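You operate a simulated robot arm through the tools that you are given. There is no shell and no other tool. Be economical: measure what you need, move in short steps, check, and stop when the job is done.

You run a simulated robot arm. Do the job below in one go: nothing can be reset, and whatever is moved stays where it is left.

JOB
Close the flask of red water with the red stopper and rock it at top speed till even.
Fine: stop the mixer once the streaks are gone; the flask stays on the plate. Set down upright: what you pick out.

It is judged by the outcome, as a careful person would: the job done as asked, and still so three seconds after it is handed in. It fails if anything else is knocked over, pushed out of place, dropped, spilled or broken. A push-on lid holds only when it is set on centred and level and pressed home; a screw cap is set on level and turned clockwise until tight.

ROBOT AND FRAMES
A 7-joint arm with a two-finger parallel gripper, fixed in place. Base frame: the origin is at the foot of the arm, x ahead of it, y to its left, z up; the work surface is at about z = 0. Lengths are in mm, angles in rad, forces in N, time in s.
With the tool pointing down near the work surface it reaches from about 240 to 620 mm from the base axis. Its first joint turns from -1.152 to 1.152 rad. Payload 2.6 kg.
The TCP is the grasp point between the finger pads, 30 mm short of the fingertips. In the tool frame z runs along the fingers and y along their closing line. Largest opening 94 mm; finger width 28, thickness 10; the body of the gripper, 50 by 96 mm, starts 55 mm behind the TCP.
Orientation is told as [roll, pitch, yaw] about the base's x, y, z axes, in that order, counted from this pose: with the fingers straight down and closing along the base's y, the tool's x points along the base's -x, its y along +y and its z along -z.

CONTROLS
- The arm moves only by the tool servo_tool. Its arguments are lists of equal length, an entry for each row: "xyz": the shift along the base's x, y, z in units of 300 mm (1.0 is 300 mm), a list of three; "rotation": the turn, a rotation vector about the base's x, y, z in units of 90 degrees (1.0 is 90 degrees), a list of three. In form: {"xyz": [[x, y, z], ...], "rotation": [[ax, ay, az], ...]}. A call has 1 to 20 rows; each row is the pose to reach, as a shift and turn from the pose commanded when the call began. "gripper" is the gripper command, from -1 (shut) to 1 (fully open), values between in proportion, set as the call begins (left out, the last holds). A call with a number of a shift or a turn outside -1 to 1 is refused whole. Each row takes 0.2 s and may step no farther than 50 mm and 0.15 rad from the row before; otherwise, or with a gripper value out of range, the whole call is refused. A pose out of reach is approached as far as the arm can. The call stops where the force on the tool passes 70 N (or 10 N more than at its start, if that is more) or the arm is blocked; 0.2 s more then pass. Each finger travels about 72 mm/s and halts on what it meets, pressing with about 31 N; the grip force reading is that of the motor and also rises with nothing between the fingers. The clock runs only during rows and for 0.2 s after the last one: add rows that repeat a pose to give the fingers time. It gives the time, the measured TCP pose, the force on the tool (base axes), the opening and the grip force at its end, in the units of the frame above (readings bear some noise), with the torque about the TCP (base axes, N m) and any sound that the robot's microphone picked up, and new pictures: "views" is both (left out), scene, wrist or none.
- Cameras (640 x 400 px; columns grow to the right, rows downward): "scene" is fixed at [44, 424.9, 563]; the picture's right is [-0.82, -0.57, 0.00], its down [-0.39, 0.56, -0.73] and it looks along [0.42, -0.60, -0.68] (base axes); focal length 214 px, centre (320, 200). "wrist" rides on the gripper at [76, 14, -102] in the tool frame; the picture's right is [-0.18, 0.98, 0.00], its down [-0.75, -0.14, -0.64] and it looks along [-0.63, -0.12, 0.77] (tool axes); focal length 243 px, centre (320, 200). There is no depth. A picture from a camera that has moved, and an enlarged one, comes with that camera's place and axes in the base frame and with its lens. The place of the scene camera against the robot may be out by one fixed shift of up to 25 mm in any direction.
- close_up(camera, box): a new picture of the part [left, top, right, bottom] of that camera's present view, enlarged. It takes no simulated time.
- hand_in(): hands the job in; it is judged then, once.

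Work in short steps. Places have to be worked out from the pictures, the camera data and where the tool is seen: move nearer, look again, correct. Check each grasp and each placing, and mend what went wrong. You have 120 turns and 200 pictures in all, those below and enlarged ones among them. Open the gripper and draw the arm clear of the work before you hand the job in, unless the task says otherwise; then end with one line.

The tools are called after "Request:" as name(argument=value, ...) on one line, values as JSON. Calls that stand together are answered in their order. servo_tool: Moves the arm, as the interface text tells. Its arguments: {"type":"object","properties":{"xyz":{"type":"array"},"rotation":{"type":"array"},"gripper":{"type":"number"},"views":{"type":"string","enum":["both","scene","wrist","none"]}},"required":["xyz","rotation"]} The other tools are called the same way: close_up (camera, box) takes an enlarged picture of a part of a camera's view; hand_in () hands the job in.

At the start:

```text
t: 0.0
tcp_pos: [311.5, 292.4, 346.7]
tool_rot: [-0.001, -0.001, -0.001]
contact_force: [0.3, -0.1, 0.3]
torque: [0.01, 0.02, 0.02]
width: 93.8
finger_force: 0.0
```

scene: 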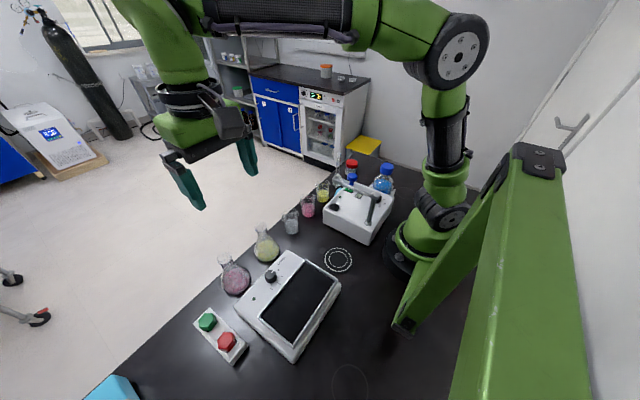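
wrist: 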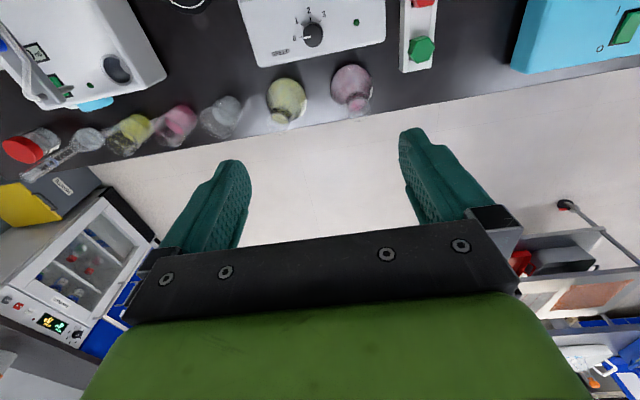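

I see flasks at the table's far edge, a rocker with a dial, a stopper rack with green and red stoppers. I enlarge these for detail.

Request:
close_up(camera="scene", box=[180, 220, 360, 370])

Request:
close_up(camera="scene", box=[270, 140, 420, 250])

Request:
close_up(camera="wrist", box=[220, 0, 640, 130])

```text
2.67 times, centred on (270, 295) of scene
camera zoom: at [44.0, 424.9, 563.0], right [-0.82, -0.57, 0.0], down [-0.39, 0.56, -0.73], along [0.42, -0.6, -0.68], focal length 572 px, centre (453, -53)
```

zoom: 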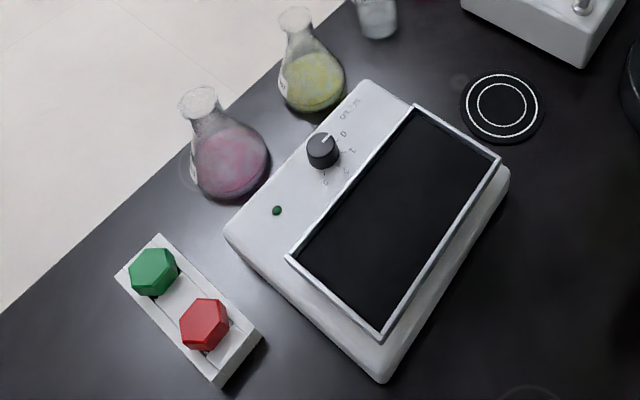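

```text
3.64 times, centred on (345, 195) of scene
camera zoom: at [44.0, 424.9, 563.0], right [-0.82, -0.57, 0.0], down [-0.39, 0.56, -0.73], along [0.42, -0.6, -0.68], focal length 780 px, centre (229, 218)
```

zoom: 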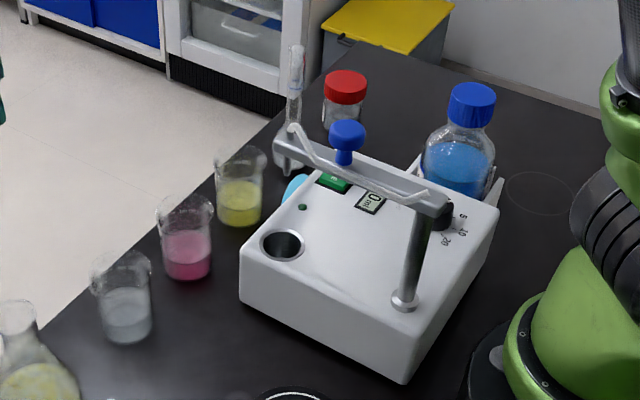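

```text
1.52 times, centred on (430, 65) of wrist
camera zoom: at [235.1, 307.5, 449.1], right [0.18, 0.98, 0.0], down [0.75, -0.14, 0.64], along [0.63, -0.12, -0.77], focal length 370 px, centre (152, 406)
```

zoom: 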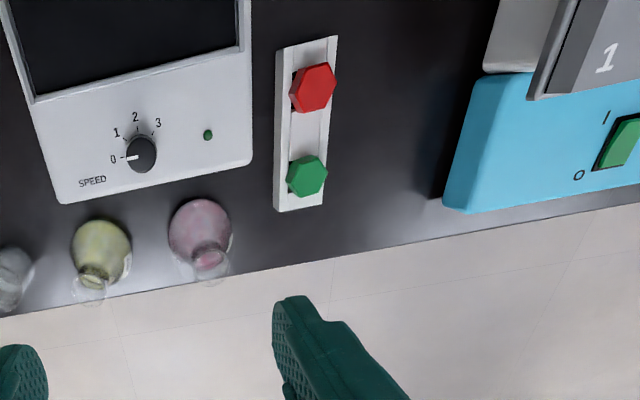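

Red stopper looks to be near (254, 439), pink flask near (360, 336). I move above the stopper at z≈200 for a closer look.

Request:
servo_tool(xyz=[[-0.032, 0.082, -0.08], [-0.064, 0.163, -0.16], [-0.095, 0.245, -0.24], [-0.127, 0.327, -0.32], [-0.158, 0.408, -0.4], [-0.19, 0.49, -0.48], [-0.19, 0.49, -0.48]], rotation=[[0, 0, 0], [0, 0, 0], [0, 0, 0], [0, 0, 0], [0, 0, 0], [0, 0, 0], [0, 0, 0]])

```text
t: 1.6
tcp_pos: [253.9, 439.4, 202.4]
tool_rot: [-0.001, 0.0, 0.0]
contact_force: [0.2, -0.8, 0.0]
torque: [0.0, -0.03, 0.01]
width: 93.8
finger_force: 0.0
camera wrist: at [177.7, 454.8, 305.3], right [0.18, 0.98, 0.0], down [0.75, -0.14, 0.64], along [0.63, -0.12, -0.77], focal length 243 px, centre (320, 200)
```

scene: 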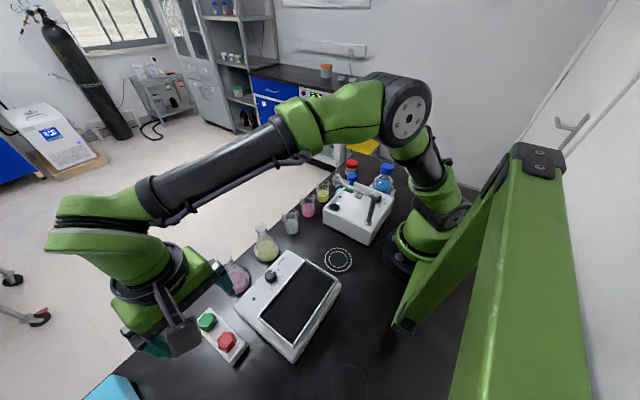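
wrist: 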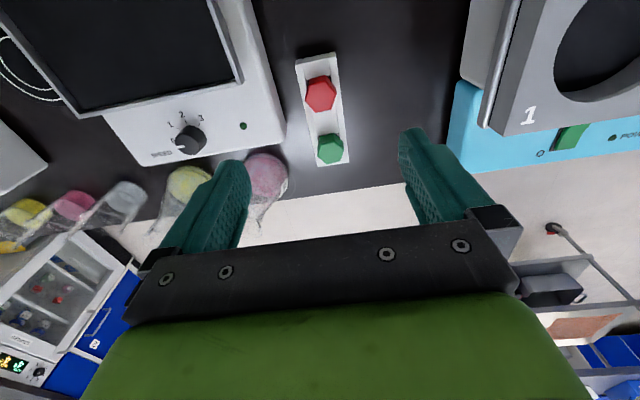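

Request:
close_up(camera="wrist", box=[270, 40, 370, 180])

Request:
close_up(camera="scene", box=[180, 300, 260, 380])

```text
2.86 times, centred on (320, 110) of wrist
camera zoom: at [177.7, 454.8, 305.3], right [0.18, 0.98, 0.0], down [0.75, -0.14, 0.64], along [0.63, -0.12, -0.77], focal length 693 px, centre (320, 457)
```

zoom: 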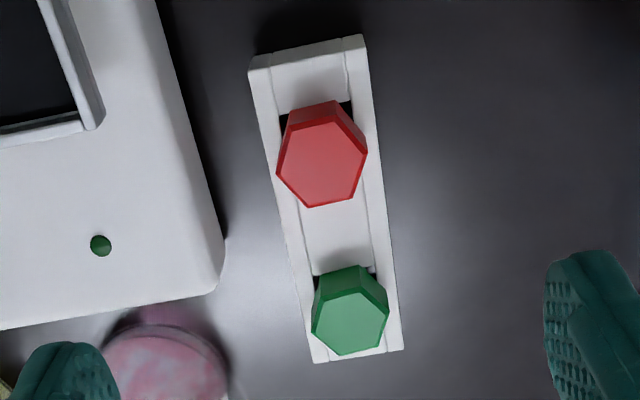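

```text
5.00 times, centred on (220, 340) of scene
camera zoom: at [44.0, 424.9, 563.0], right [-0.82, -0.57, 0.0], down [-0.39, 0.56, -0.73], along [0.42, -0.6, -0.68], focal length 1072 px, centre (820, -500)
```

zoom: 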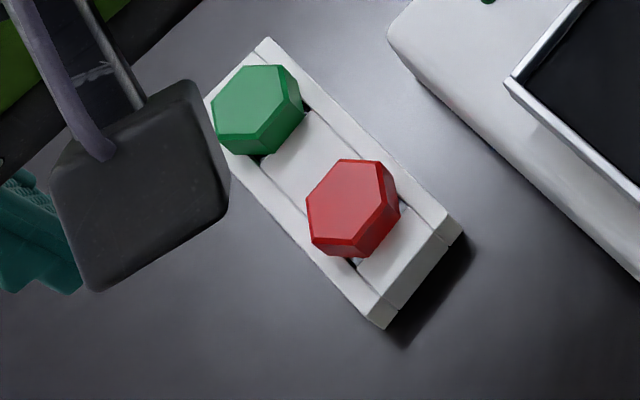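

Stopper head centre is about (256, 440), with its hex flats facing ±x and ±30° off y. I turn yaw +30°, narrow to ~52 mm and go down to z≈95 for a better look.

Request:
servo_tool(xyz=[[0.0, 0, -0.06], [0.0, 0, -0.12], [0.0, 0, -0.18], [0.0, 0, -0.25], [0.005, 0, -0.32], [0.005, 0, -0.357], [0.005, 0, -0.357]], rotation=[[0, 0, 0.06], [0, 0, 0.12], [0, 0, 0.18], [0, 0, 0.24], [0, 0, 0.3], [0, 0, 0.333], [0, 0, 0.333]], gripper=0.106)

```text
t: 3.2
tcp_pos: [255.2, 439.6, 94.8]
tool_rot: [0.001, 0.001, 0.524]
contact_force: [0.6, -0.4, 0.3]
torque: [0.02, 0.03, 0.02]
width: 52.3
finger_force: 0.1
camera wrist: at [182.7, 414.6, 198.1], right [-0.33, 0.94, 0.0], down [0.72, 0.25, 0.64], along [0.61, 0.21, -0.77], focal length 243 px, centre (320, 200)
```

scene: 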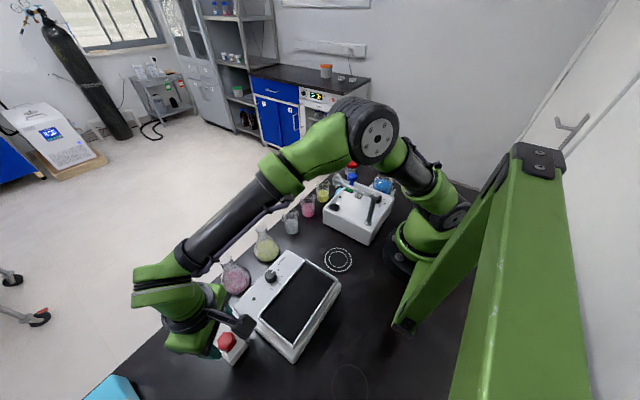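
wrist: 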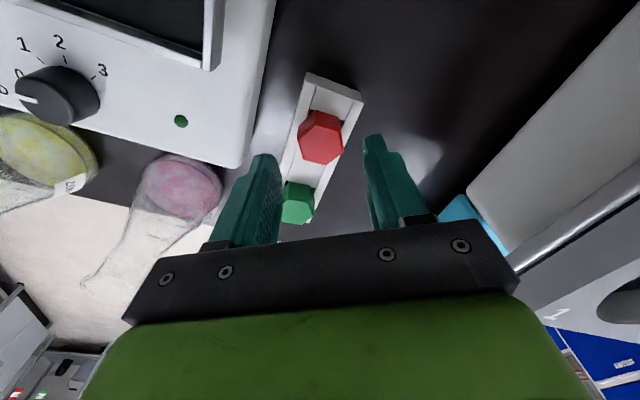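

Request:
close_up(camera="wrist", box=[230, 60, 410, 230])

Request:
close_up(camera="scene", box=[190, 300, 260, 370])

```text
2.35 times, centred on (320, 145) of wrist
camera zoom: at [182.7, 414.6, 198.1], right [-0.33, 0.94, 0.0], down [0.72, 0.25, 0.64], along [0.61, 0.21, -0.77], focal length 571 px, centre (320, 329)
```

zoom: 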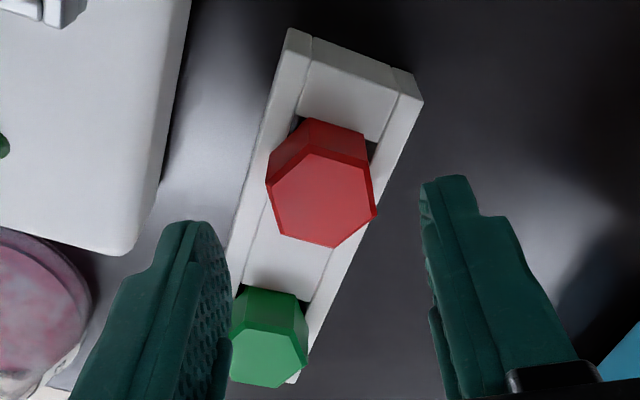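

```text
5.71 times, centred on (225, 335) of scene
camera zoom: at [44.0, 424.9, 563.0], right [-0.82, -0.57, 0.0], down [-0.39, 0.56, -0.73], along [0.42, -0.6, -0.68], focal length 1226 px, centre (863, -571)
```

zoom: 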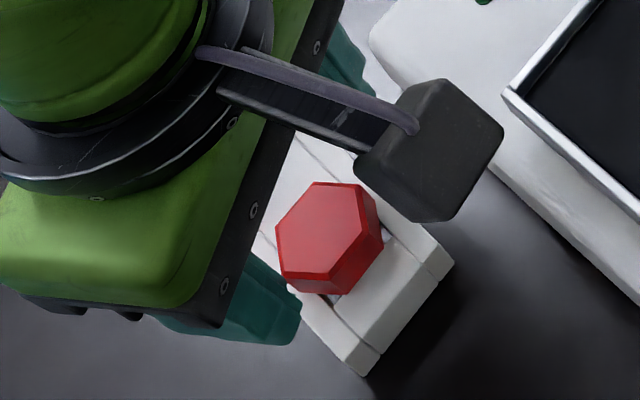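

Head centre ≈ (255, 440), top ≈ z 45–50; the fingers look centred and aligned with the flats. I descend to TCP z≈62 to check.

Request:
servo_tool(xyz=[[0, 0, -0.03], [0, 0, -0.06], [0, 0, -0.085], [0, 0, -0.11], [0, 0, -0.11]], rotation=[[0, 0, 0], [0, 0, 0], [0, 0, 0], [0, 0, 0], [0, 0, 0]], views="wrist")

Request:
close_up(camera="wrist", box=[220, 80, 420, 240])

Request:
close_up(camera="scene", box=[190, 310, 260, 370])

```text
t: 4.4
tcp_pos: [255.8, 440.1, 62.0]
tool_rot: [0.0, 0.0, 0.521]
contact_force: [-0.7, 0.3, 0.2]
torque: [0.01, -0.02, 0.02]
width: 52.2
finger_force: 0.1
camera wrist: at [182.8, 414.7, 164.7], right [-0.33, 0.94, 0.0], down [0.72, 0.25, 0.64], along [0.61, 0.21, -0.77], focal length 243 px, centre (320, 200)
```

wrist: 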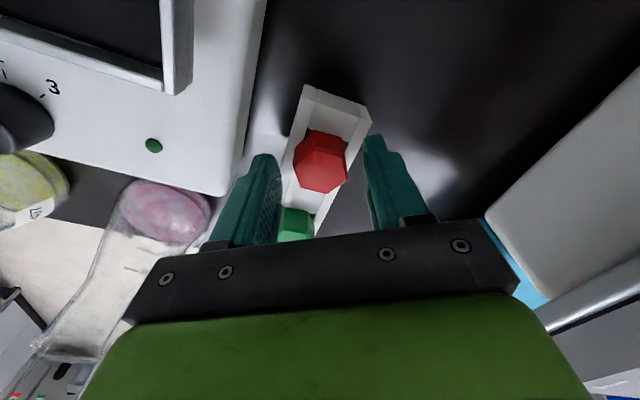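

```text
2.50 times, centred on (320, 160) of wrist
camera zoom: at [182.8, 414.7, 164.7], right [-0.33, 0.94, 0.0], down [0.72, 0.25, 0.64], along [0.61, 0.21, -0.77], focal length 606 px, centre (320, 300)
```

zoom: 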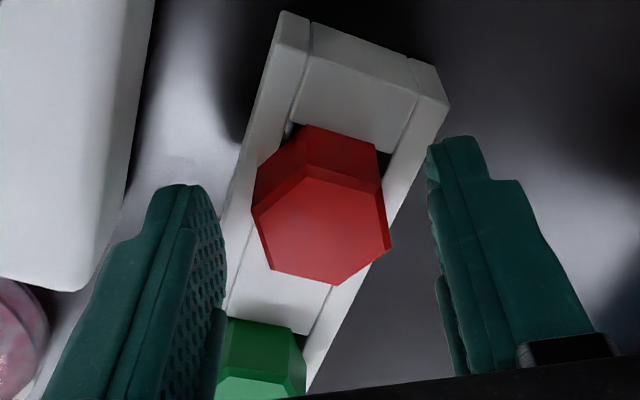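

```text
6.67 times, centred on (225, 340) of scene
camera zoom: at [44.0, 424.9, 563.0], right [-0.82, -0.57, 0.0], down [-0.39, 0.56, -0.73], along [0.42, -0.6, -0.68], focal length 1430 px, centre (953, -733)
```

zoom: 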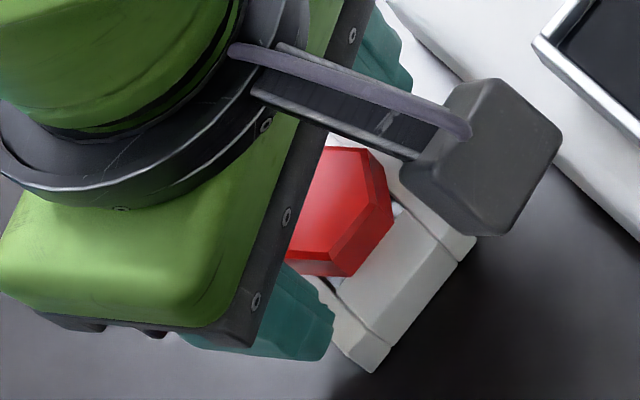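

Centre confirmed at (255, 440), top z≈48. I lower 3 mm more and close on the flats.

Request:
servo_tool(xyz=[[-0.002, 0, -0.01], [-0.002, 0, -0.01]], rotation=[[0, 0, 0], [0, 0, 0]], views="none")

Request:
servo_tool(xyz=[[0, 0, 0], [0, 0, 0], [0, 0, 0], [0, 0, 0]], rotation=[[0, 0, 0], [0, 0, 0], [0, 0, 0], [0, 0, 0]], gripper=-1, views="wrist")

```text
t: 5.0
tcp_pos: [255.7, 440.3, 57.9]
tool_rot: [0.0, -0.001, 0.521]
contact_force: [0.5, -1.3, 0.8]
torque: [-0.01, -0.02, -0.01]
width: 52.1
finger_force: 0.0
```

```text
t: 6.0
tcp_pos: [254.6, 438.9, 59.7]
tool_rot: [0.0, 0.001, 0.522]
contact_force: [0.3, -0.1, -0.2]
torque: [0.03, -0.01, -0.02]
width: 27.9
finger_force: 30.6
camera wrist: at [182.0, 414.7, 162.0], right [-0.33, 0.94, 0.0], down [0.72, 0.25, 0.64], along [0.61, 0.21, -0.77], focal length 243 px, centre (320, 200)
```

wrist: 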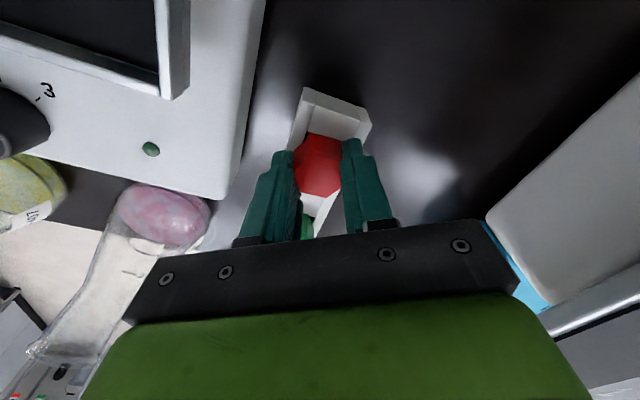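

Grasped at 27.9 mm across the flats. I lift straight up to z≈160.

Request:
servo_tool(xyz=[[0, 0, 0.05], [0, 0, 0.1], [0, 0, 0.18], [0, 0, 0.26], [0, 0, 0.34], [0, 0, 0.34]], rotation=[[0, 0, 0], [0, 0, 0], [0, 0, 0], [0, 0, 0], [0, 0, 0], [0, 0, 0]])

Request:
close_up(camera="wrist", box=[220, 80, 420, 240])

Request:
close_up(camera="scene", box=[180, 240, 280, 370])

```text
t: 7.4
tcp_pos: [255.1, 439.8, 162.3]
tool_rot: [-0.002, -0.001, 0.524]
contact_force: [-0.2, 0.2, 1.1]
torque: [0.02, -0.01, 0.0]
width: 27.7
finger_force: 30.5
camera wrist: at [182.4, 414.8, 264.2], right [-0.33, 0.94, 0.0], down [0.72, 0.25, 0.64], along [0.61, 0.21, -0.77], focal length 243 px, centre (320, 200)
```

scene: 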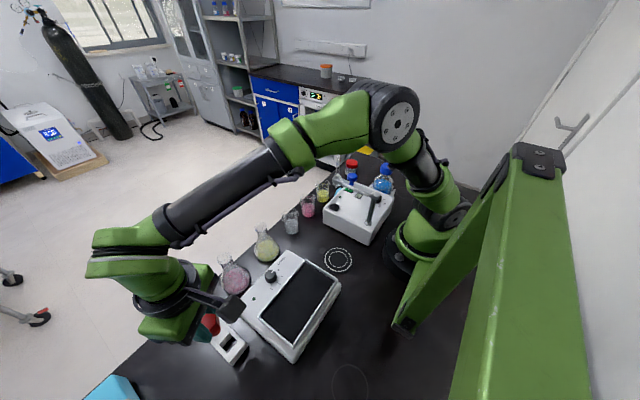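
wrist: 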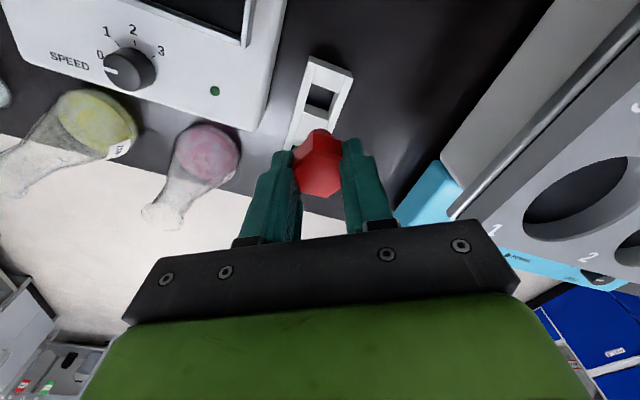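

```text
2.50 times, centred on (320, 160) of wrist
camera zoom: at [182.4, 414.8, 264.2], right [-0.33, 0.94, 0.0], down [0.72, 0.25, 0.64], along [0.61, 0.21, -0.77], focal length 606 px, centre (320, 300)
```

zoom: 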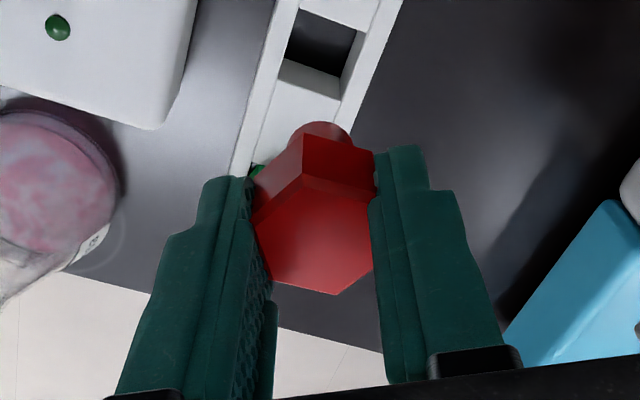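

```text
3.08 times, centred on (230, 305) of scene
camera zoom: at [44.0, 424.9, 563.0], right [-0.82, -0.57, 0.0], down [-0.39, 0.56, -0.73], along [0.42, -0.6, -0.68], focal length 660 px, centre (597, -123)
```

zoom: 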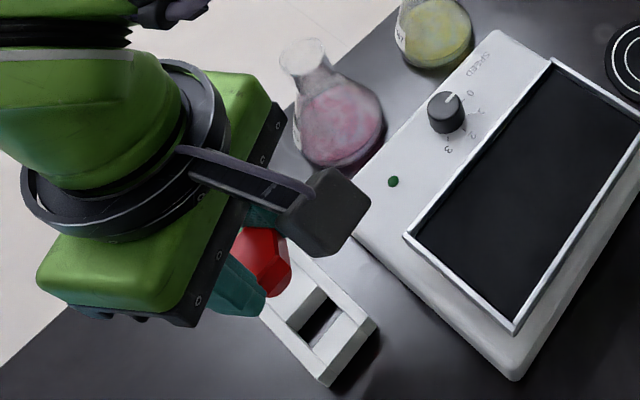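

Stopper is held level with its plug below. Flask mouth triangulates to about (356, 336, 118); I move to a viewpoint beside it with yaw 0 to refine.

Request:
servo_tool(xyz=[[0.05, -0.01, 0.05], [0.1, -0.02, 0.1], [0.15, -0.03, 0.15], [0.2, -0.04, 0.2], [0.25, -0.05, 0.23], [0.25, -0.05, 0.23]], rotation=[[0, 0, -0.07], [0, 0, -0.14], [0, 0, -0.21], [0, 0, -0.28], [0, 0, -0.333], [0, 0, -0.333]])

Request:
close_up(camera="wrist", box=[120, 60, 320, 220])

Request:
close_up(camera="scene", box=[180, 240, 280, 320])

```text
t: 8.8
tcp_pos: [330.8, 425.6, 229.7]
tool_rot: [-0.001, 0.0, -0.002]
contact_force: [-0.9, -0.4, 0.0]
torque: [0.02, -0.01, -0.02]
width: 27.6
finger_force: 31.0
camera wrist: at [254.3, 440.1, 332.8], right [0.19, 0.98, 0.0], down [0.75, -0.14, 0.64], along [0.63, -0.12, -0.77], focal length 243 px, centre (320, 200)
```

scene: 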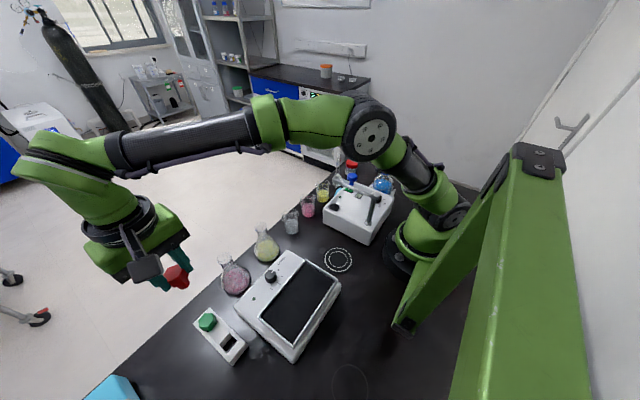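
wrist: 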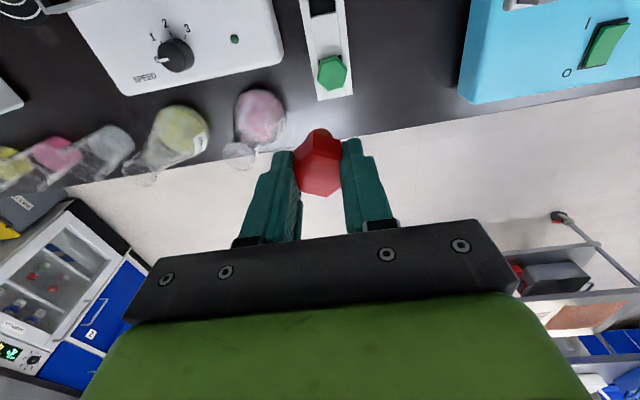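

```text
2.50 times, centred on (220, 140) of wrist
camera zoom: at [254.3, 440.1, 332.8], right [0.19, 0.98, 0.0], down [0.75, -0.14, 0.64], along [0.63, -0.12, -0.77], focal length 606 px, centre (570, 350)
```

zoom: 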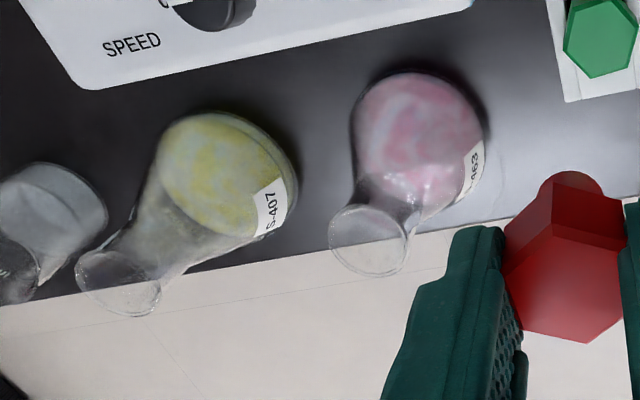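

```text
5.00 times, centred on (230, 280) of scene
camera zoom: at [44.0, 424.9, 563.0], right [-0.82, -0.57, 0.0], down [-0.39, 0.56, -0.73], along [0.42, -0.6, -0.68], focal length 1072 px, centre (770, -200)
```

zoom: 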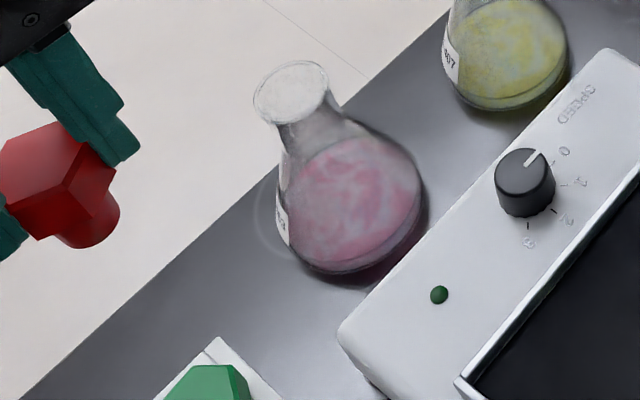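

Rim centre estimate is (358, 338, ~118). I take another view closer by for triangulation.

Request:
servo_tool(xyz=[[0.04, -0.07, -0.01], [0.09, -0.1, -0.02], [0.09, -0.1, -0.02]], rotation=[[0, 0, 0], [0, 0, 0], [0, 0, 0]], views="none")

Request:
close_up(camera="wrist", box=[170, 60, 370, 220])

Request:
close_up(camera="scene", box=[160, 220, 280, 320])

```text
t: 9.6
tcp_pos: [356.7, 395.0, 224.5]
tool_rot: [0.001, -0.001, 0.001]
contact_force: [0.1, -0.8, -0.7]
torque: [-0.01, -0.03, 0.0]
width: 27.8
finger_force: 31.5
```

```text
2.50 times, centred on (270, 140) of wrist
camera zoom: at [281.1, 409.9, 327.3], right [0.18, 0.98, 0.0], down [0.75, -0.14, 0.64], along [0.63, -0.12, -0.77], focal length 606 px, centre (445, 350)
```

zoom: 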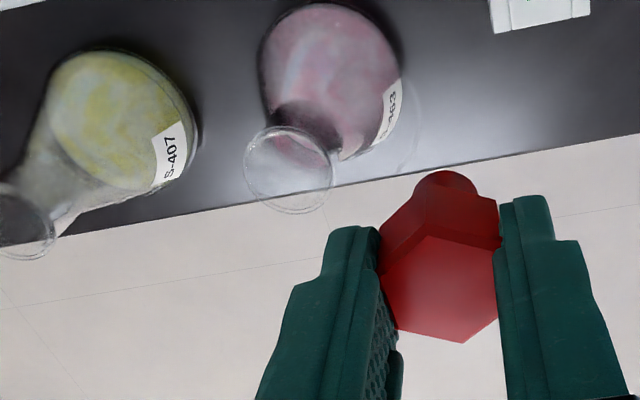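

```text
4.00 times, centred on (220, 270) of scene
camera zoom: at [44.0, 424.9, 563.0], right [-0.82, -0.57, 0.0], down [-0.39, 0.56, -0.73], along [0.42, -0.6, -0.68], focal length 858 px, centre (720, -80)
```

zoom: 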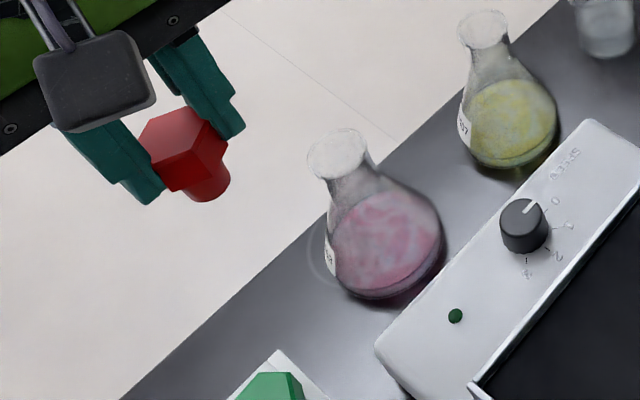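

Two views agree: rim centre (359.5, 337.7, ~118), stopper centred on the TCP. I move above the flask at z≈195 and check alignment.

Request:
servo_tool(xyz=[[0.004, -0.07, 0], [0.008, -0.14, 0], [0.008, -0.191, -0.04], [0.008, -0.191, -0.098], [0.008, -0.191, -0.098]], rotation=[[0, 0, 0], [0, 0, 0], [0, 0, 0], [0, 0, 0], [0, 0, 0]], views="none")

Request:
close_up(camera="wrist", box=[220, 80, 420, 220])

Request:
close_up(camera="scene", box=[170, 220, 290, 310])

```text
t: 10.8
tcp_pos: [358.6, 336.9, 195.6]
tool_rot: [-0.001, -0.001, 0.0]
contact_force: [-0.3, 0.0, 0.1]
torque: [0.0, 0.02, -0.03]
width: 27.7
finger_force: 31.2
```

```text
2.86 times, centred on (320, 150) of wrist
camera zoom: at [283.3, 352.1, 297.9], right [0.18, 0.98, 0.0], down [0.75, -0.14, 0.64], along [0.63, -0.12, -0.77], focal length 693 px, centre (320, 343)
```

zoom: 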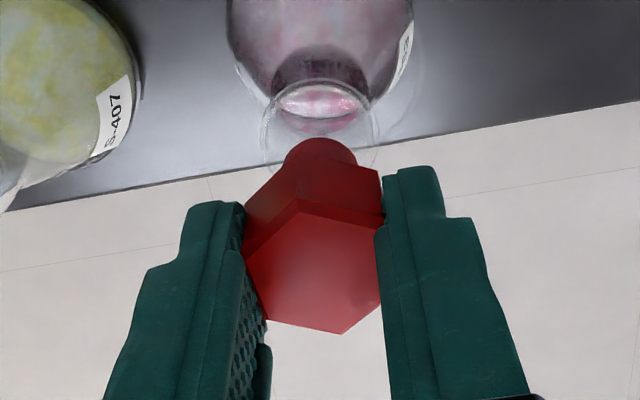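

```text
4.44 times, centred on (230, 265) of scene
camera zoom: at [44.0, 424.9, 563.0], right [-0.82, -0.57, 0.0], down [-0.39, 0.56, -0.73], along [0.42, -0.6, -0.68], focal length 953 px, centre (720, -89)
```

zoom: 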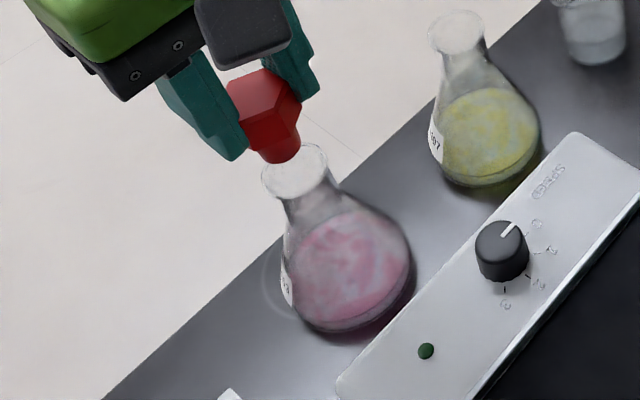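

Plug and rim line up in both views to ~1 mm, with the plug about 25 mm above the mouth. I descend 20 mm and check again.

Request:
servo_tool(xyz=[[0.001, 0.001, -0.03], [0.001, 0.001, -0.065], [0.001, 0.001, -0.065]], rotation=[[0, 0, 0], [0, 0, 0], [0, 0, 0]], views="none")

Request:
close_up(camera="wrist", box=[220, 80, 420, 220])

Request:
close_up(camera="scene", box=[200, 230, 270, 300])

```text
t: 11.6
tcp_pos: [359.0, 337.3, 174.6]
tool_rot: [0.001, 0.002, 0.001]
contact_force: [0.7, 0.5, -0.9]
torque: [0.01, 0.01, -0.01]
width: 27.4
finger_force: 30.8
```

```text
2.86 times, centred on (320, 150) of wrist
camera zoom: at [284.1, 352.4, 278.1], right [0.18, 0.98, 0.0], down [0.75, -0.14, 0.64], along [0.63, -0.12, -0.77], focal length 693 px, centre (320, 343)
```

zoom: 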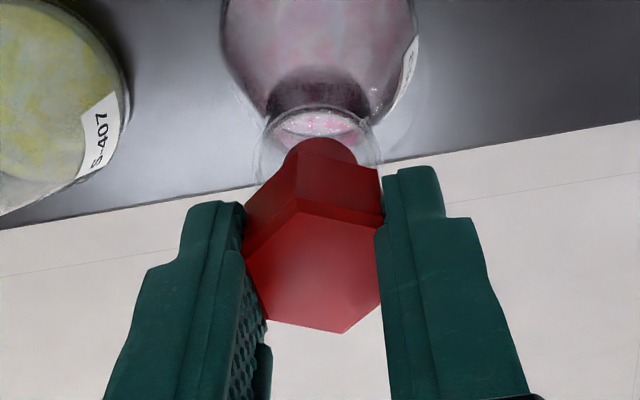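

```text
5.71 times, centred on (235, 265) of scene
camera zoom: at [44.0, 424.9, 563.0], right [-0.82, -0.57, 0.0], down [-0.39, 0.56, -0.73], along [0.42, -0.6, -0.68], focal length 1226 px, centre (806, -171)
```

zoom: 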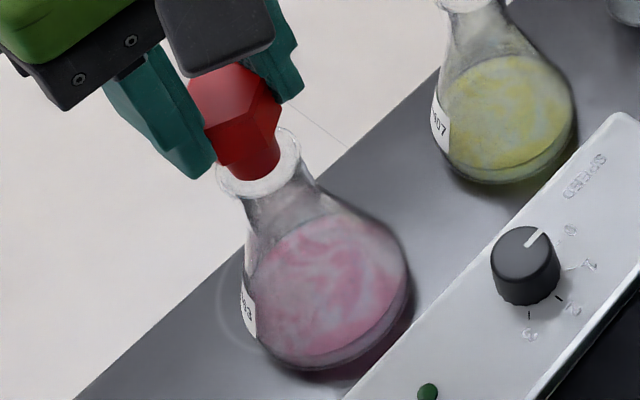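

Alignment holds. I push down slowly in small increments, watching force.

Request:
servo_tool(xyz=[[0, 0, -0.01], [0, 0, -0.017], [0, 0, -0.023], [0, 0, -0.03], [0, 0, -0.03]], rotation=[[0, 0, 0], [0, 0, 0], [0, 0, 0], [0, 0, 0], [0, 0, 0]], views="none")

Request:
close_up(camera="scene", box=[200, 230, 270, 300])

```text
t: 12.8
tcp_pos: [359.5, 336.5, 165.3]
tool_rot: [0.0, 0.0, -0.001]
contact_force: [-0.2, -0.1, 0.3]
torque: [0.0, 0.01, 0.0]
width: 27.7
finger_force: 30.9
```

```text
5.71 times, centred on (235, 265) of scene
camera zoom: at [44.0, 424.9, 563.0], right [-0.82, -0.57, 0.0], down [-0.39, 0.56, -0.73], along [0.42, -0.6, -0.68], focal length 1226 px, centre (806, -171)
```

zoom: 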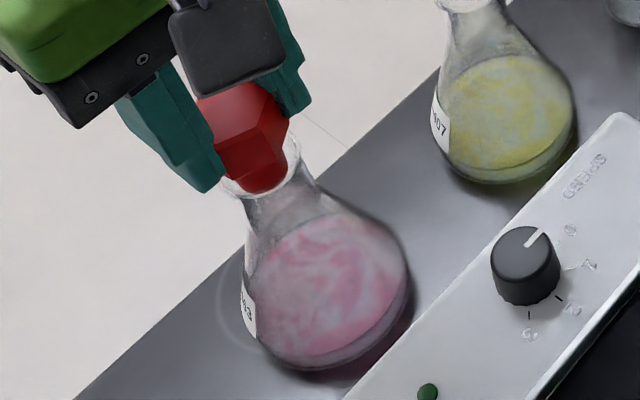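

No force yet; the plug tip appears to be entering the neck. I keep lowering gently.

Request:
servo_tool(xyz=[[0, 0, -0.007], [0, 0, -0.014], [0, 0, -0.02], [0, 0, -0.027], [0, 0, -0.027]], rotation=[[0, 0, 0], [0, 0, 0], [0, 0, 0], [0, 0, 0], [0, 0, 0]], views="none")

Request:
close_up(camera="scene", box=[200, 230, 270, 300])

```text
t: 14.0
tcp_pos: [358.9, 337.9, 158.6]
tool_rot: [0.001, -0.001, 0.0]
contact_force: [-0.1, 1.1, 0.1]
torque: [0.01, 0.01, 0.03]
width: 27.5
finger_force: 30.8
```

```text
5.71 times, centred on (235, 265) of scene
camera zoom: at [44.0, 424.9, 563.0], right [-0.82, -0.57, 0.0], down [-0.39, 0.56, -0.73], along [0.42, -0.6, -0.68], focal length 1226 px, centre (806, -171)
```

zoom: 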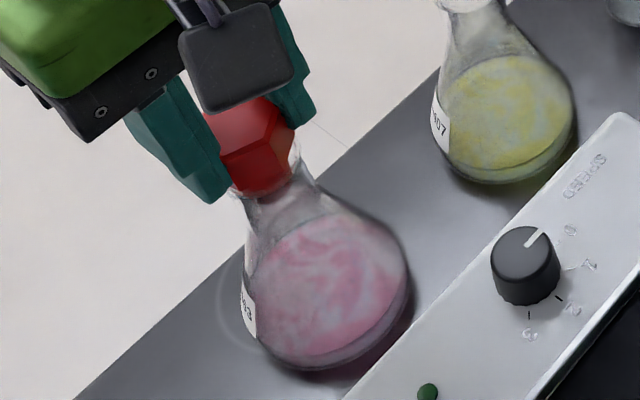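

Plug is in the neck with no side load. I continue down until resistance.

Request:
servo_tool(xyz=[[0, 0, -0.007], [0, 0, -0.014], [0, 0, -0.02], [0, 0, -0.027], [0, 0, -0.033]], rotation=[[0, 0, 0], [0, 0, 0], [0, 0, 0], [0, 0, 0], [0, 0, 0]], views="none")

Request:
close_up(camera="scene", box=[200, 230, 270, 300])

Request:
close_up(camera="wrist", box=[220, 80, 420, 220])

```text
t: 15.2
tcp_pos: [360.0, 336.5, 148.6]
tool_rot: [0.004, -0.003, 0.001]
contact_force: [-1.4, 0.7, 13.6]
torque: [0.07, 0.07, -0.06]
width: 27.4
finger_force: 30.9
```

```text
5.71 times, centred on (235, 265) of scene
camera zoom: at [43.9, 424.9, 563.1], right [-0.82, -0.57, 0.0], down [-0.39, 0.56, -0.73], along [0.42, -0.6, -0.68], focal length 1226 px, centre (806, -171)
```

zoom: 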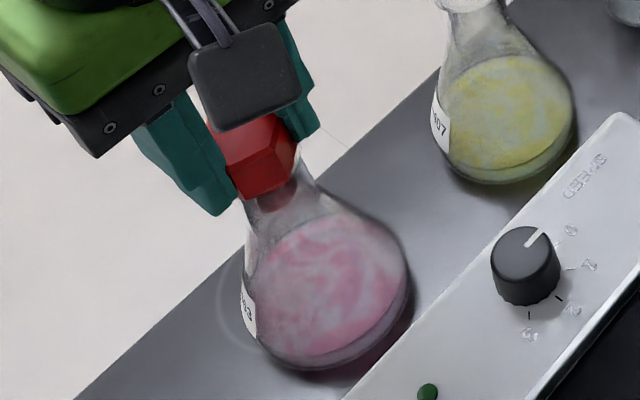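

```text
2.86 times, centred on (320, 150) of wrist
camera zoom: at [283.8, 352.8, 252.5], right [0.18, 0.98, 0.0], down [0.75, -0.14, 0.64], along [0.63, -0.12, -0.77], focal length 693 px, centre (320, 343)
```

zoom: 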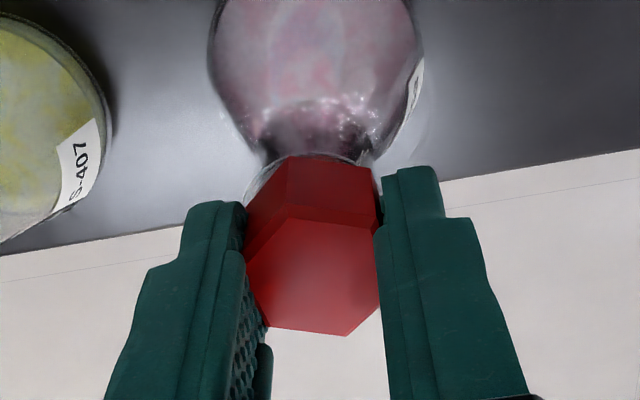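

Resistance began at ~14 N. I press further to push it home.

Request:
servo_tool(xyz=[[0, 0, -0.004], [0, 0, -0.008], [0, 0, -0.012], [0, 0, -0.016], [0, 0, -0.02]], rotation=[[0, 0, 0], [0, 0, 0], [0, 0, 0], [0, 0, 0], [0, 0, 0]], views="none")

Request:
close_up(camera="scene", box=[200, 230, 270, 300])

```text
t: 16.4
tcp_pos: [361.0, 336.7, 147.5]
tool_rot: [0.009, -0.009, 0.0]
contact_force: [-7.1, -5.1, 48.0]
torque: [-0.83, 0.33, -0.04]
width: 29.0
finger_force: 30.6
```

```text
5.71 times, centred on (235, 265) of scene
camera zoom: at [43.8, 424.7, 563.2], right [-0.82, -0.57, 0.0], down [-0.39, 0.56, -0.73], along [0.42, -0.6, -0.68], focal length 1226 px, centre (806, -171)
```

zoom: 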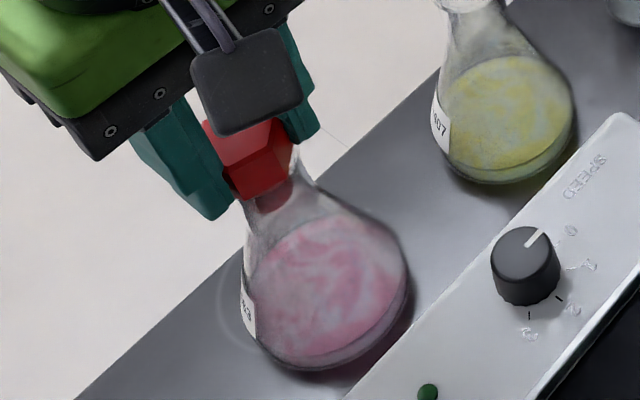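

48 N reached and the grip slightly slipped. I relieve the load, open, and rise to inspect the seating.

Request:
servo_tool(xyz=[[0, 0, 0.01], [0, 0, 0.017], [0, 0, 0.017]], rotation=[[0, 0, 0], [0, 0, 0], [0, 0, 0]], views="none")

Request:
servo_tool(xyz=[[0, 0, 0], [0, 0, 0], [0, 0, 0.05], [0, 0, 0.12], [0, 0, 0.2], [0, 0, 0.2]], rotation=[[0, 0, 0], [0, 0, 0], [0, 0, 0], [0, 0, 0], [0, 0, 0], [0, 0, 0]], gripper=0.1, views="none")

Request:
close_up(camera="scene", box=[200, 230, 270, 300])

Request:
close_up(camera="wrist", box=[220, 60, 420, 200])

```text
t: 17.2
tcp_pos: [360.6, 336.4, 148.3]
tool_rot: [0.0, -0.002, 0.0]
contact_force: [1.3, 2.4, 19.9]
torque: [-0.17, -0.05, 0.05]
width: 28.8
finger_force: 30.8
```

```text
t: 18.6
tcp_pos: [359.7, 337.4, 207.3]
tool_rot: [-0.001, -0.001, -0.001]
contact_force: [0.8, 0.6, -0.1]
torque: [-0.01, -0.01, -0.03]
width: 51.8
finger_force: 0.1
```

```text
5.71 times, centred on (235, 265) of scene
camera zoom: at [44.0, 424.9, 563.0], right [-0.82, -0.57, 0.0], down [-0.39, 0.56, -0.73], along [0.42, -0.6, -0.68], focal length 1226 px, centre (806, -171)
```

zoom: 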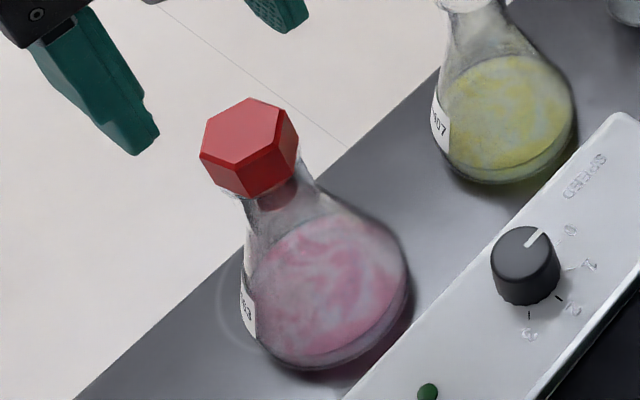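

```text
2.86 times, centred on (320, 130) of wrist
camera zoom: at [282.9, 352.1, 310.4], right [0.18, 0.98, 0.0], down [0.75, -0.14, 0.64], along [0.63, -0.12, -0.77], focal length 693 px, centre (320, 400)
```

zoom: 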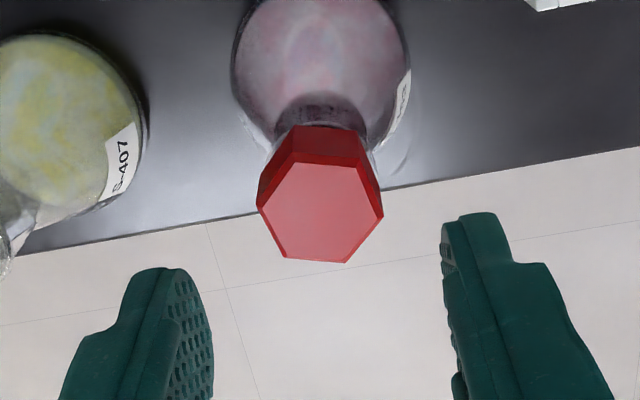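

Stopper appears seated and level over the rim. I press on its top with closed fingertips to make sure it is home.

Request:
servo_tool(xyz=[[0.003, 0, 0], [0.003, 0, 0], [0.003, 0, 0], [0.003, 0, 0], [0.003, 0, -0.06], [0.003, 0, -0.115], [0.003, 0, -0.125], [0.003, 0, -0.13]], rotation=[[0, 0, 0], [0, 0, 0], [0, 0, 0], [0, 0, 0], [0, 0, 0], [0, 0, 0], [0, 0, 0], [0, 0, 0]], gripper=-1, views="none")

Request:
close_up(camera="scene", box=[200, 230, 270, 300])

```text
t: 20.4
tcp_pos: [361.1, 336.5, 169.3]
tool_rot: [0.004, -0.001, 0.0]
contact_force: [-1.8, -1.7, 11.3]
torque: [-0.03, 0.1, 0.01]
width: 0.1
finger_force: 31.1
```

```text
5.71 times, centred on (235, 265) of scene
camera zoom: at [43.9, 424.9, 563.1], right [-0.82, -0.57, 0.0], down [-0.39, 0.56, -0.73], along [0.42, -0.6, -0.68], focal length 1226 px, centre (806, -171)
```

zoom: 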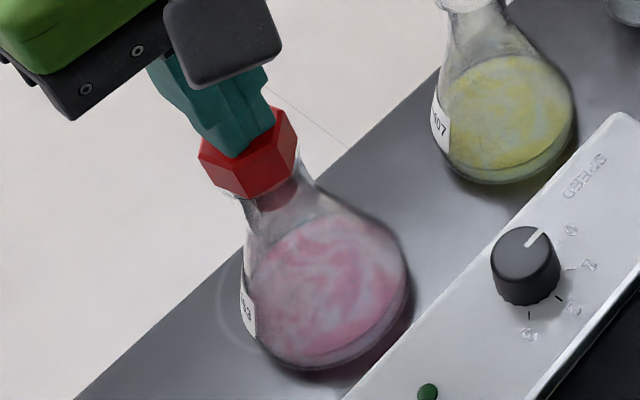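

Contact at tip z≈139. I press harder, up to about 60 N.

Request:
servo_tool(xyz=[[0, 0, -0.005], [0, 0, -0.01], [0, 0, -0.015], [0, 0, -0.018], [0, 0, -0.018]], rotation=[[0, 0, 0], [0, 0, 0], [0, 0, 0], [0, 0, 0], [0, 0, 0]], views="none")

Request:
close_up(camera="scene", box=[200, 230, 270, 300])

```text
t: 21.6
tcp_pos: [362.2, 338.7, 168.1]
tool_rot: [0.011, -0.011, -0.002]
contact_force: [-7.0, -5.0, 48.8]
torque: [-0.15, 0.52, 0.0]
width: 0.2
finger_force: 31.2
```

```text
5.71 times, centred on (235, 265) of scene
camera zoom: at [43.8, 424.7, 563.2], right [-0.82, -0.57, 0.0], down [-0.39, 0.56, -0.73], along [0.42, -0.6, -0.68], focal length 1226 px, centre (806, -171)
```

zoom: 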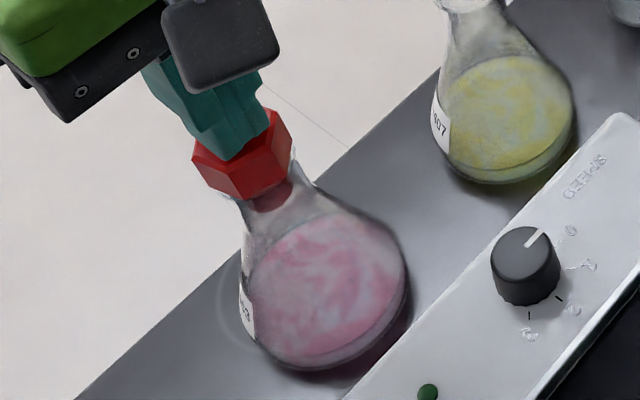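

The stopper may have tipped slightly under the press. I back off and inspect.

Request:
servo_tool(xyz=[[0, 0, 0.02], [0, 0, 0.1], [0, 0, 0.15], [0, 0, 0.15]], rotation=[[0, 0, 0], [0, 0, 0], [0, 0, 0], [0, 0, 0]], views="none", gripper=0.1)

Request:
close_up(camera="scene", box=[210, 240, 260, 300])

Request:
close_up(camera="wrist", box=[260, 60, 380, 160])

```text
t: 22.6
tcp_pos: [359.3, 338.1, 208.2]
tool_rot: [-0.002, 0.0, 0.001]
contact_force: [0.0, 0.1, -0.1]
torque: [0.01, -0.03, 0.02]
width: 51.5
finger_force: 0.1
```

```text
6.67 times, centred on (235, 270) of scene
camera zoom: at [44.0, 424.9, 563.0], right [-0.82, -0.57, 0.0], down [-0.39, 0.56, -0.73], along [0.42, -0.6, -0.68], focal length 1430 px, centre (887, -267)
```

zoom: 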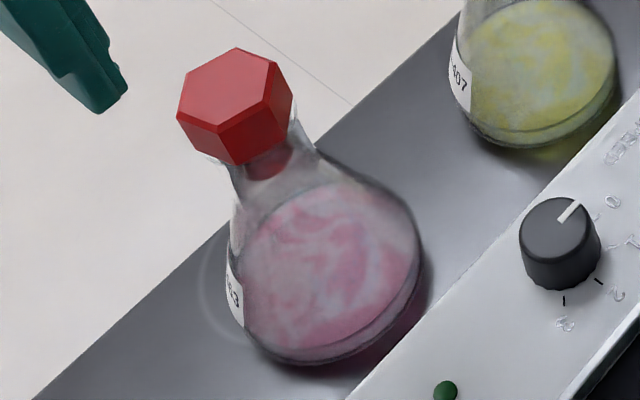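

```text
4.00 times, centred on (320, 110) of wrist
camera zoom: at [284.5, 352.9, 310.7], right [0.18, 0.98, 0.0], down [0.75, -0.14, 0.64], along [0.63, -0.12, -0.77], focal length 970 px, centre (320, 560)
```

zoom: 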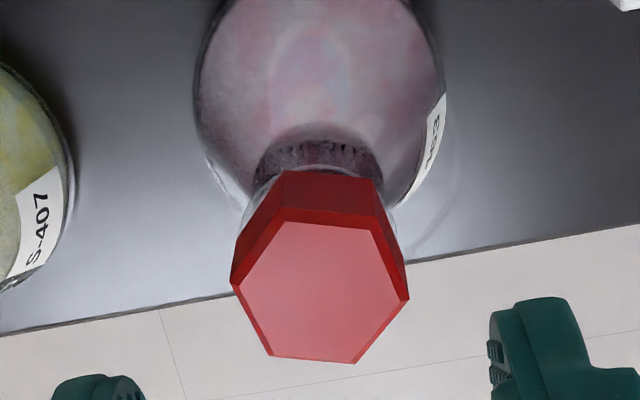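

Stopper sits level with its head on the rim; the last press sank it ~1 mm. I do one firmer press to be certain.

Request:
servo_tool(xyz=[[0.003, -0.002, 0], [0.003, -0.002, 0], [0.003, -0.002, 0], [0.003, -0.002, 0], [0.003, -0.002, -0.06], [0.003, -0.002, -0.115], [0.003, -0.002, -0.13], [0.003, -0.002, -0.14], [0.003, -0.002, -0.15], [0.002, -0.003, -0.156], [0.002, -0.003, -0.156]], rotation=[[0, 0, 0], [0, 0, 0], [0, 0, 0], [0, 0, 0], [0, 0, 0], [0, 0, 0], [0, 0, 0], [0, 0, 0], [0, 0, 0], [0, 0, 0], [0, 0, 0]], gripper=-1, views="none")

Request:
servo_tool(xyz=[[0, 0, 0.02], [0, 0, 0.1], [0, 0, 0.17], [0, 0, 0.17]], rotation=[[0, 0, 0], [0, 0, 0], [0, 0, 0], [0, 0, 0]], views="none")

Request:
close_up(camera="scene", box=[210, 240, 260, 300])

Request:
close_up(camera="wrist", box=[260, 60, 380, 160])

```text
t: 25.0
tcp_pos: [362.9, 338.4, 169.0]
tool_rot: [0.012, -0.013, -0.001]
contact_force: [-9.0, -5.8, 55.1]
torque: [-0.22, 0.6, 0.03]
width: 0.0
finger_force: 31.0
```

```text
t: 26.0
tcp_pos: [359.8, 336.1, 211.4]
tool_rot: [-0.003, 0.0, -0.001]
contact_force: [0.8, -0.4, 0.2]
torque: [0.01, -0.01, 0.02]
width: 0.1
finger_force: 31.0
```

```text
6.67 times, centred on (235, 270) of scene
camera zoom: at [44.0, 424.9, 563.0], right [-0.82, -0.57, 0.0], down [-0.39, 0.56, -0.73], along [0.42, -0.6, -0.68], focal length 1430 px, centre (887, -267)
```

zoom: 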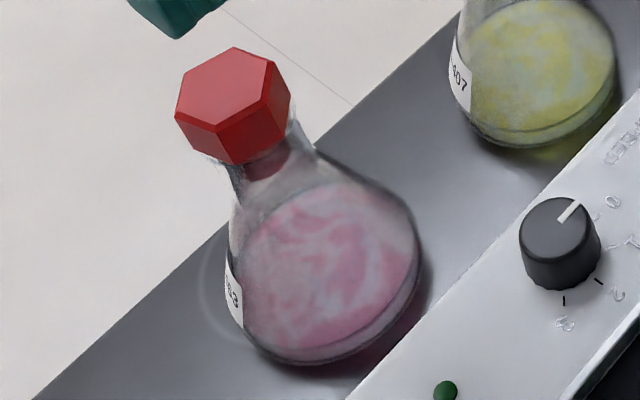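

```text
4.00 times, centred on (320, 110) of wrist
camera zoom: at [284.8, 351.6, 314.8], right [0.18, 0.98, 0.0], down [0.75, -0.14, 0.64], along [0.63, -0.12, -0.77], focal length 970 px, centre (320, 560)
```

zoom: 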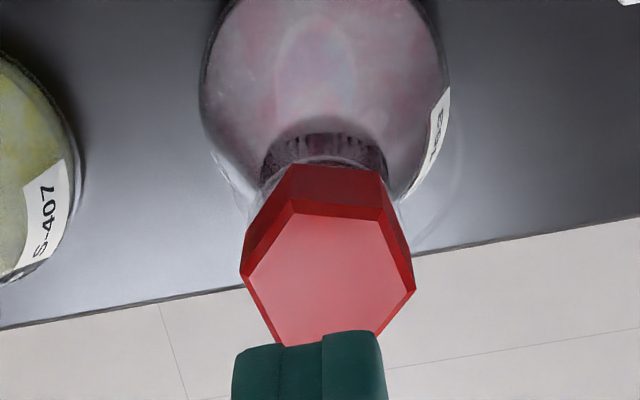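

Unchanged, so the stopper is home and level. Now I survey the rocker plate and knob: move over it at z≈290.

Request:
servo_tool(xyz=[[-0.05, 0, 0.1], [-0.2, -0.03, 0.15], [-0.33, -0.06, 0.2], [-0.42, -0.09, 0.25], [-0.5, -0.11, 0.25], [-0.5, -0.11, 0.25]], rotation=[[0, 0, 0], [0, 0, 0], [0, 0, 0], [0, 0, 0], [0, 0, 0], [0, 0, 0]])

```text
t: 27.4
tcp_pos: [210.7, 302.9, 289.5]
tool_rot: [-0.001, -0.001, 0.0]
contact_force: [0.7, 0.2, -0.8]
torque: [0.0, -0.01, -0.01]
width: 0.0
finger_force: 31.5
camera wrist: at [134.2, 319.2, 391.1], right [0.18, 0.98, 0.0], down [0.75, -0.14, 0.64], along [0.63, -0.12, -0.77], focal length 243 px, centre (320, 200)
```

scene: 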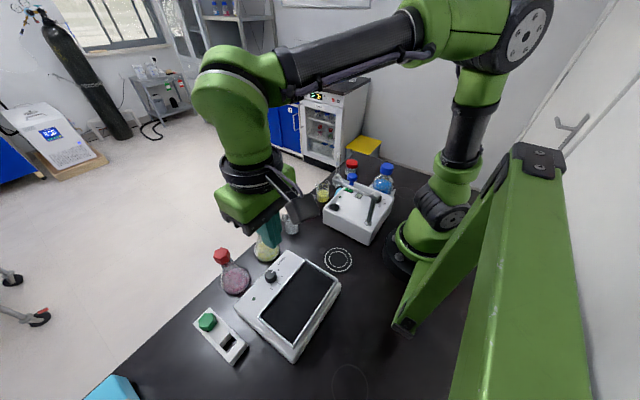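
wrist: 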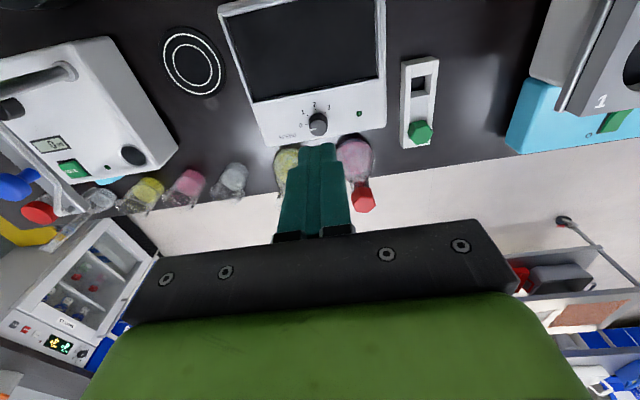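

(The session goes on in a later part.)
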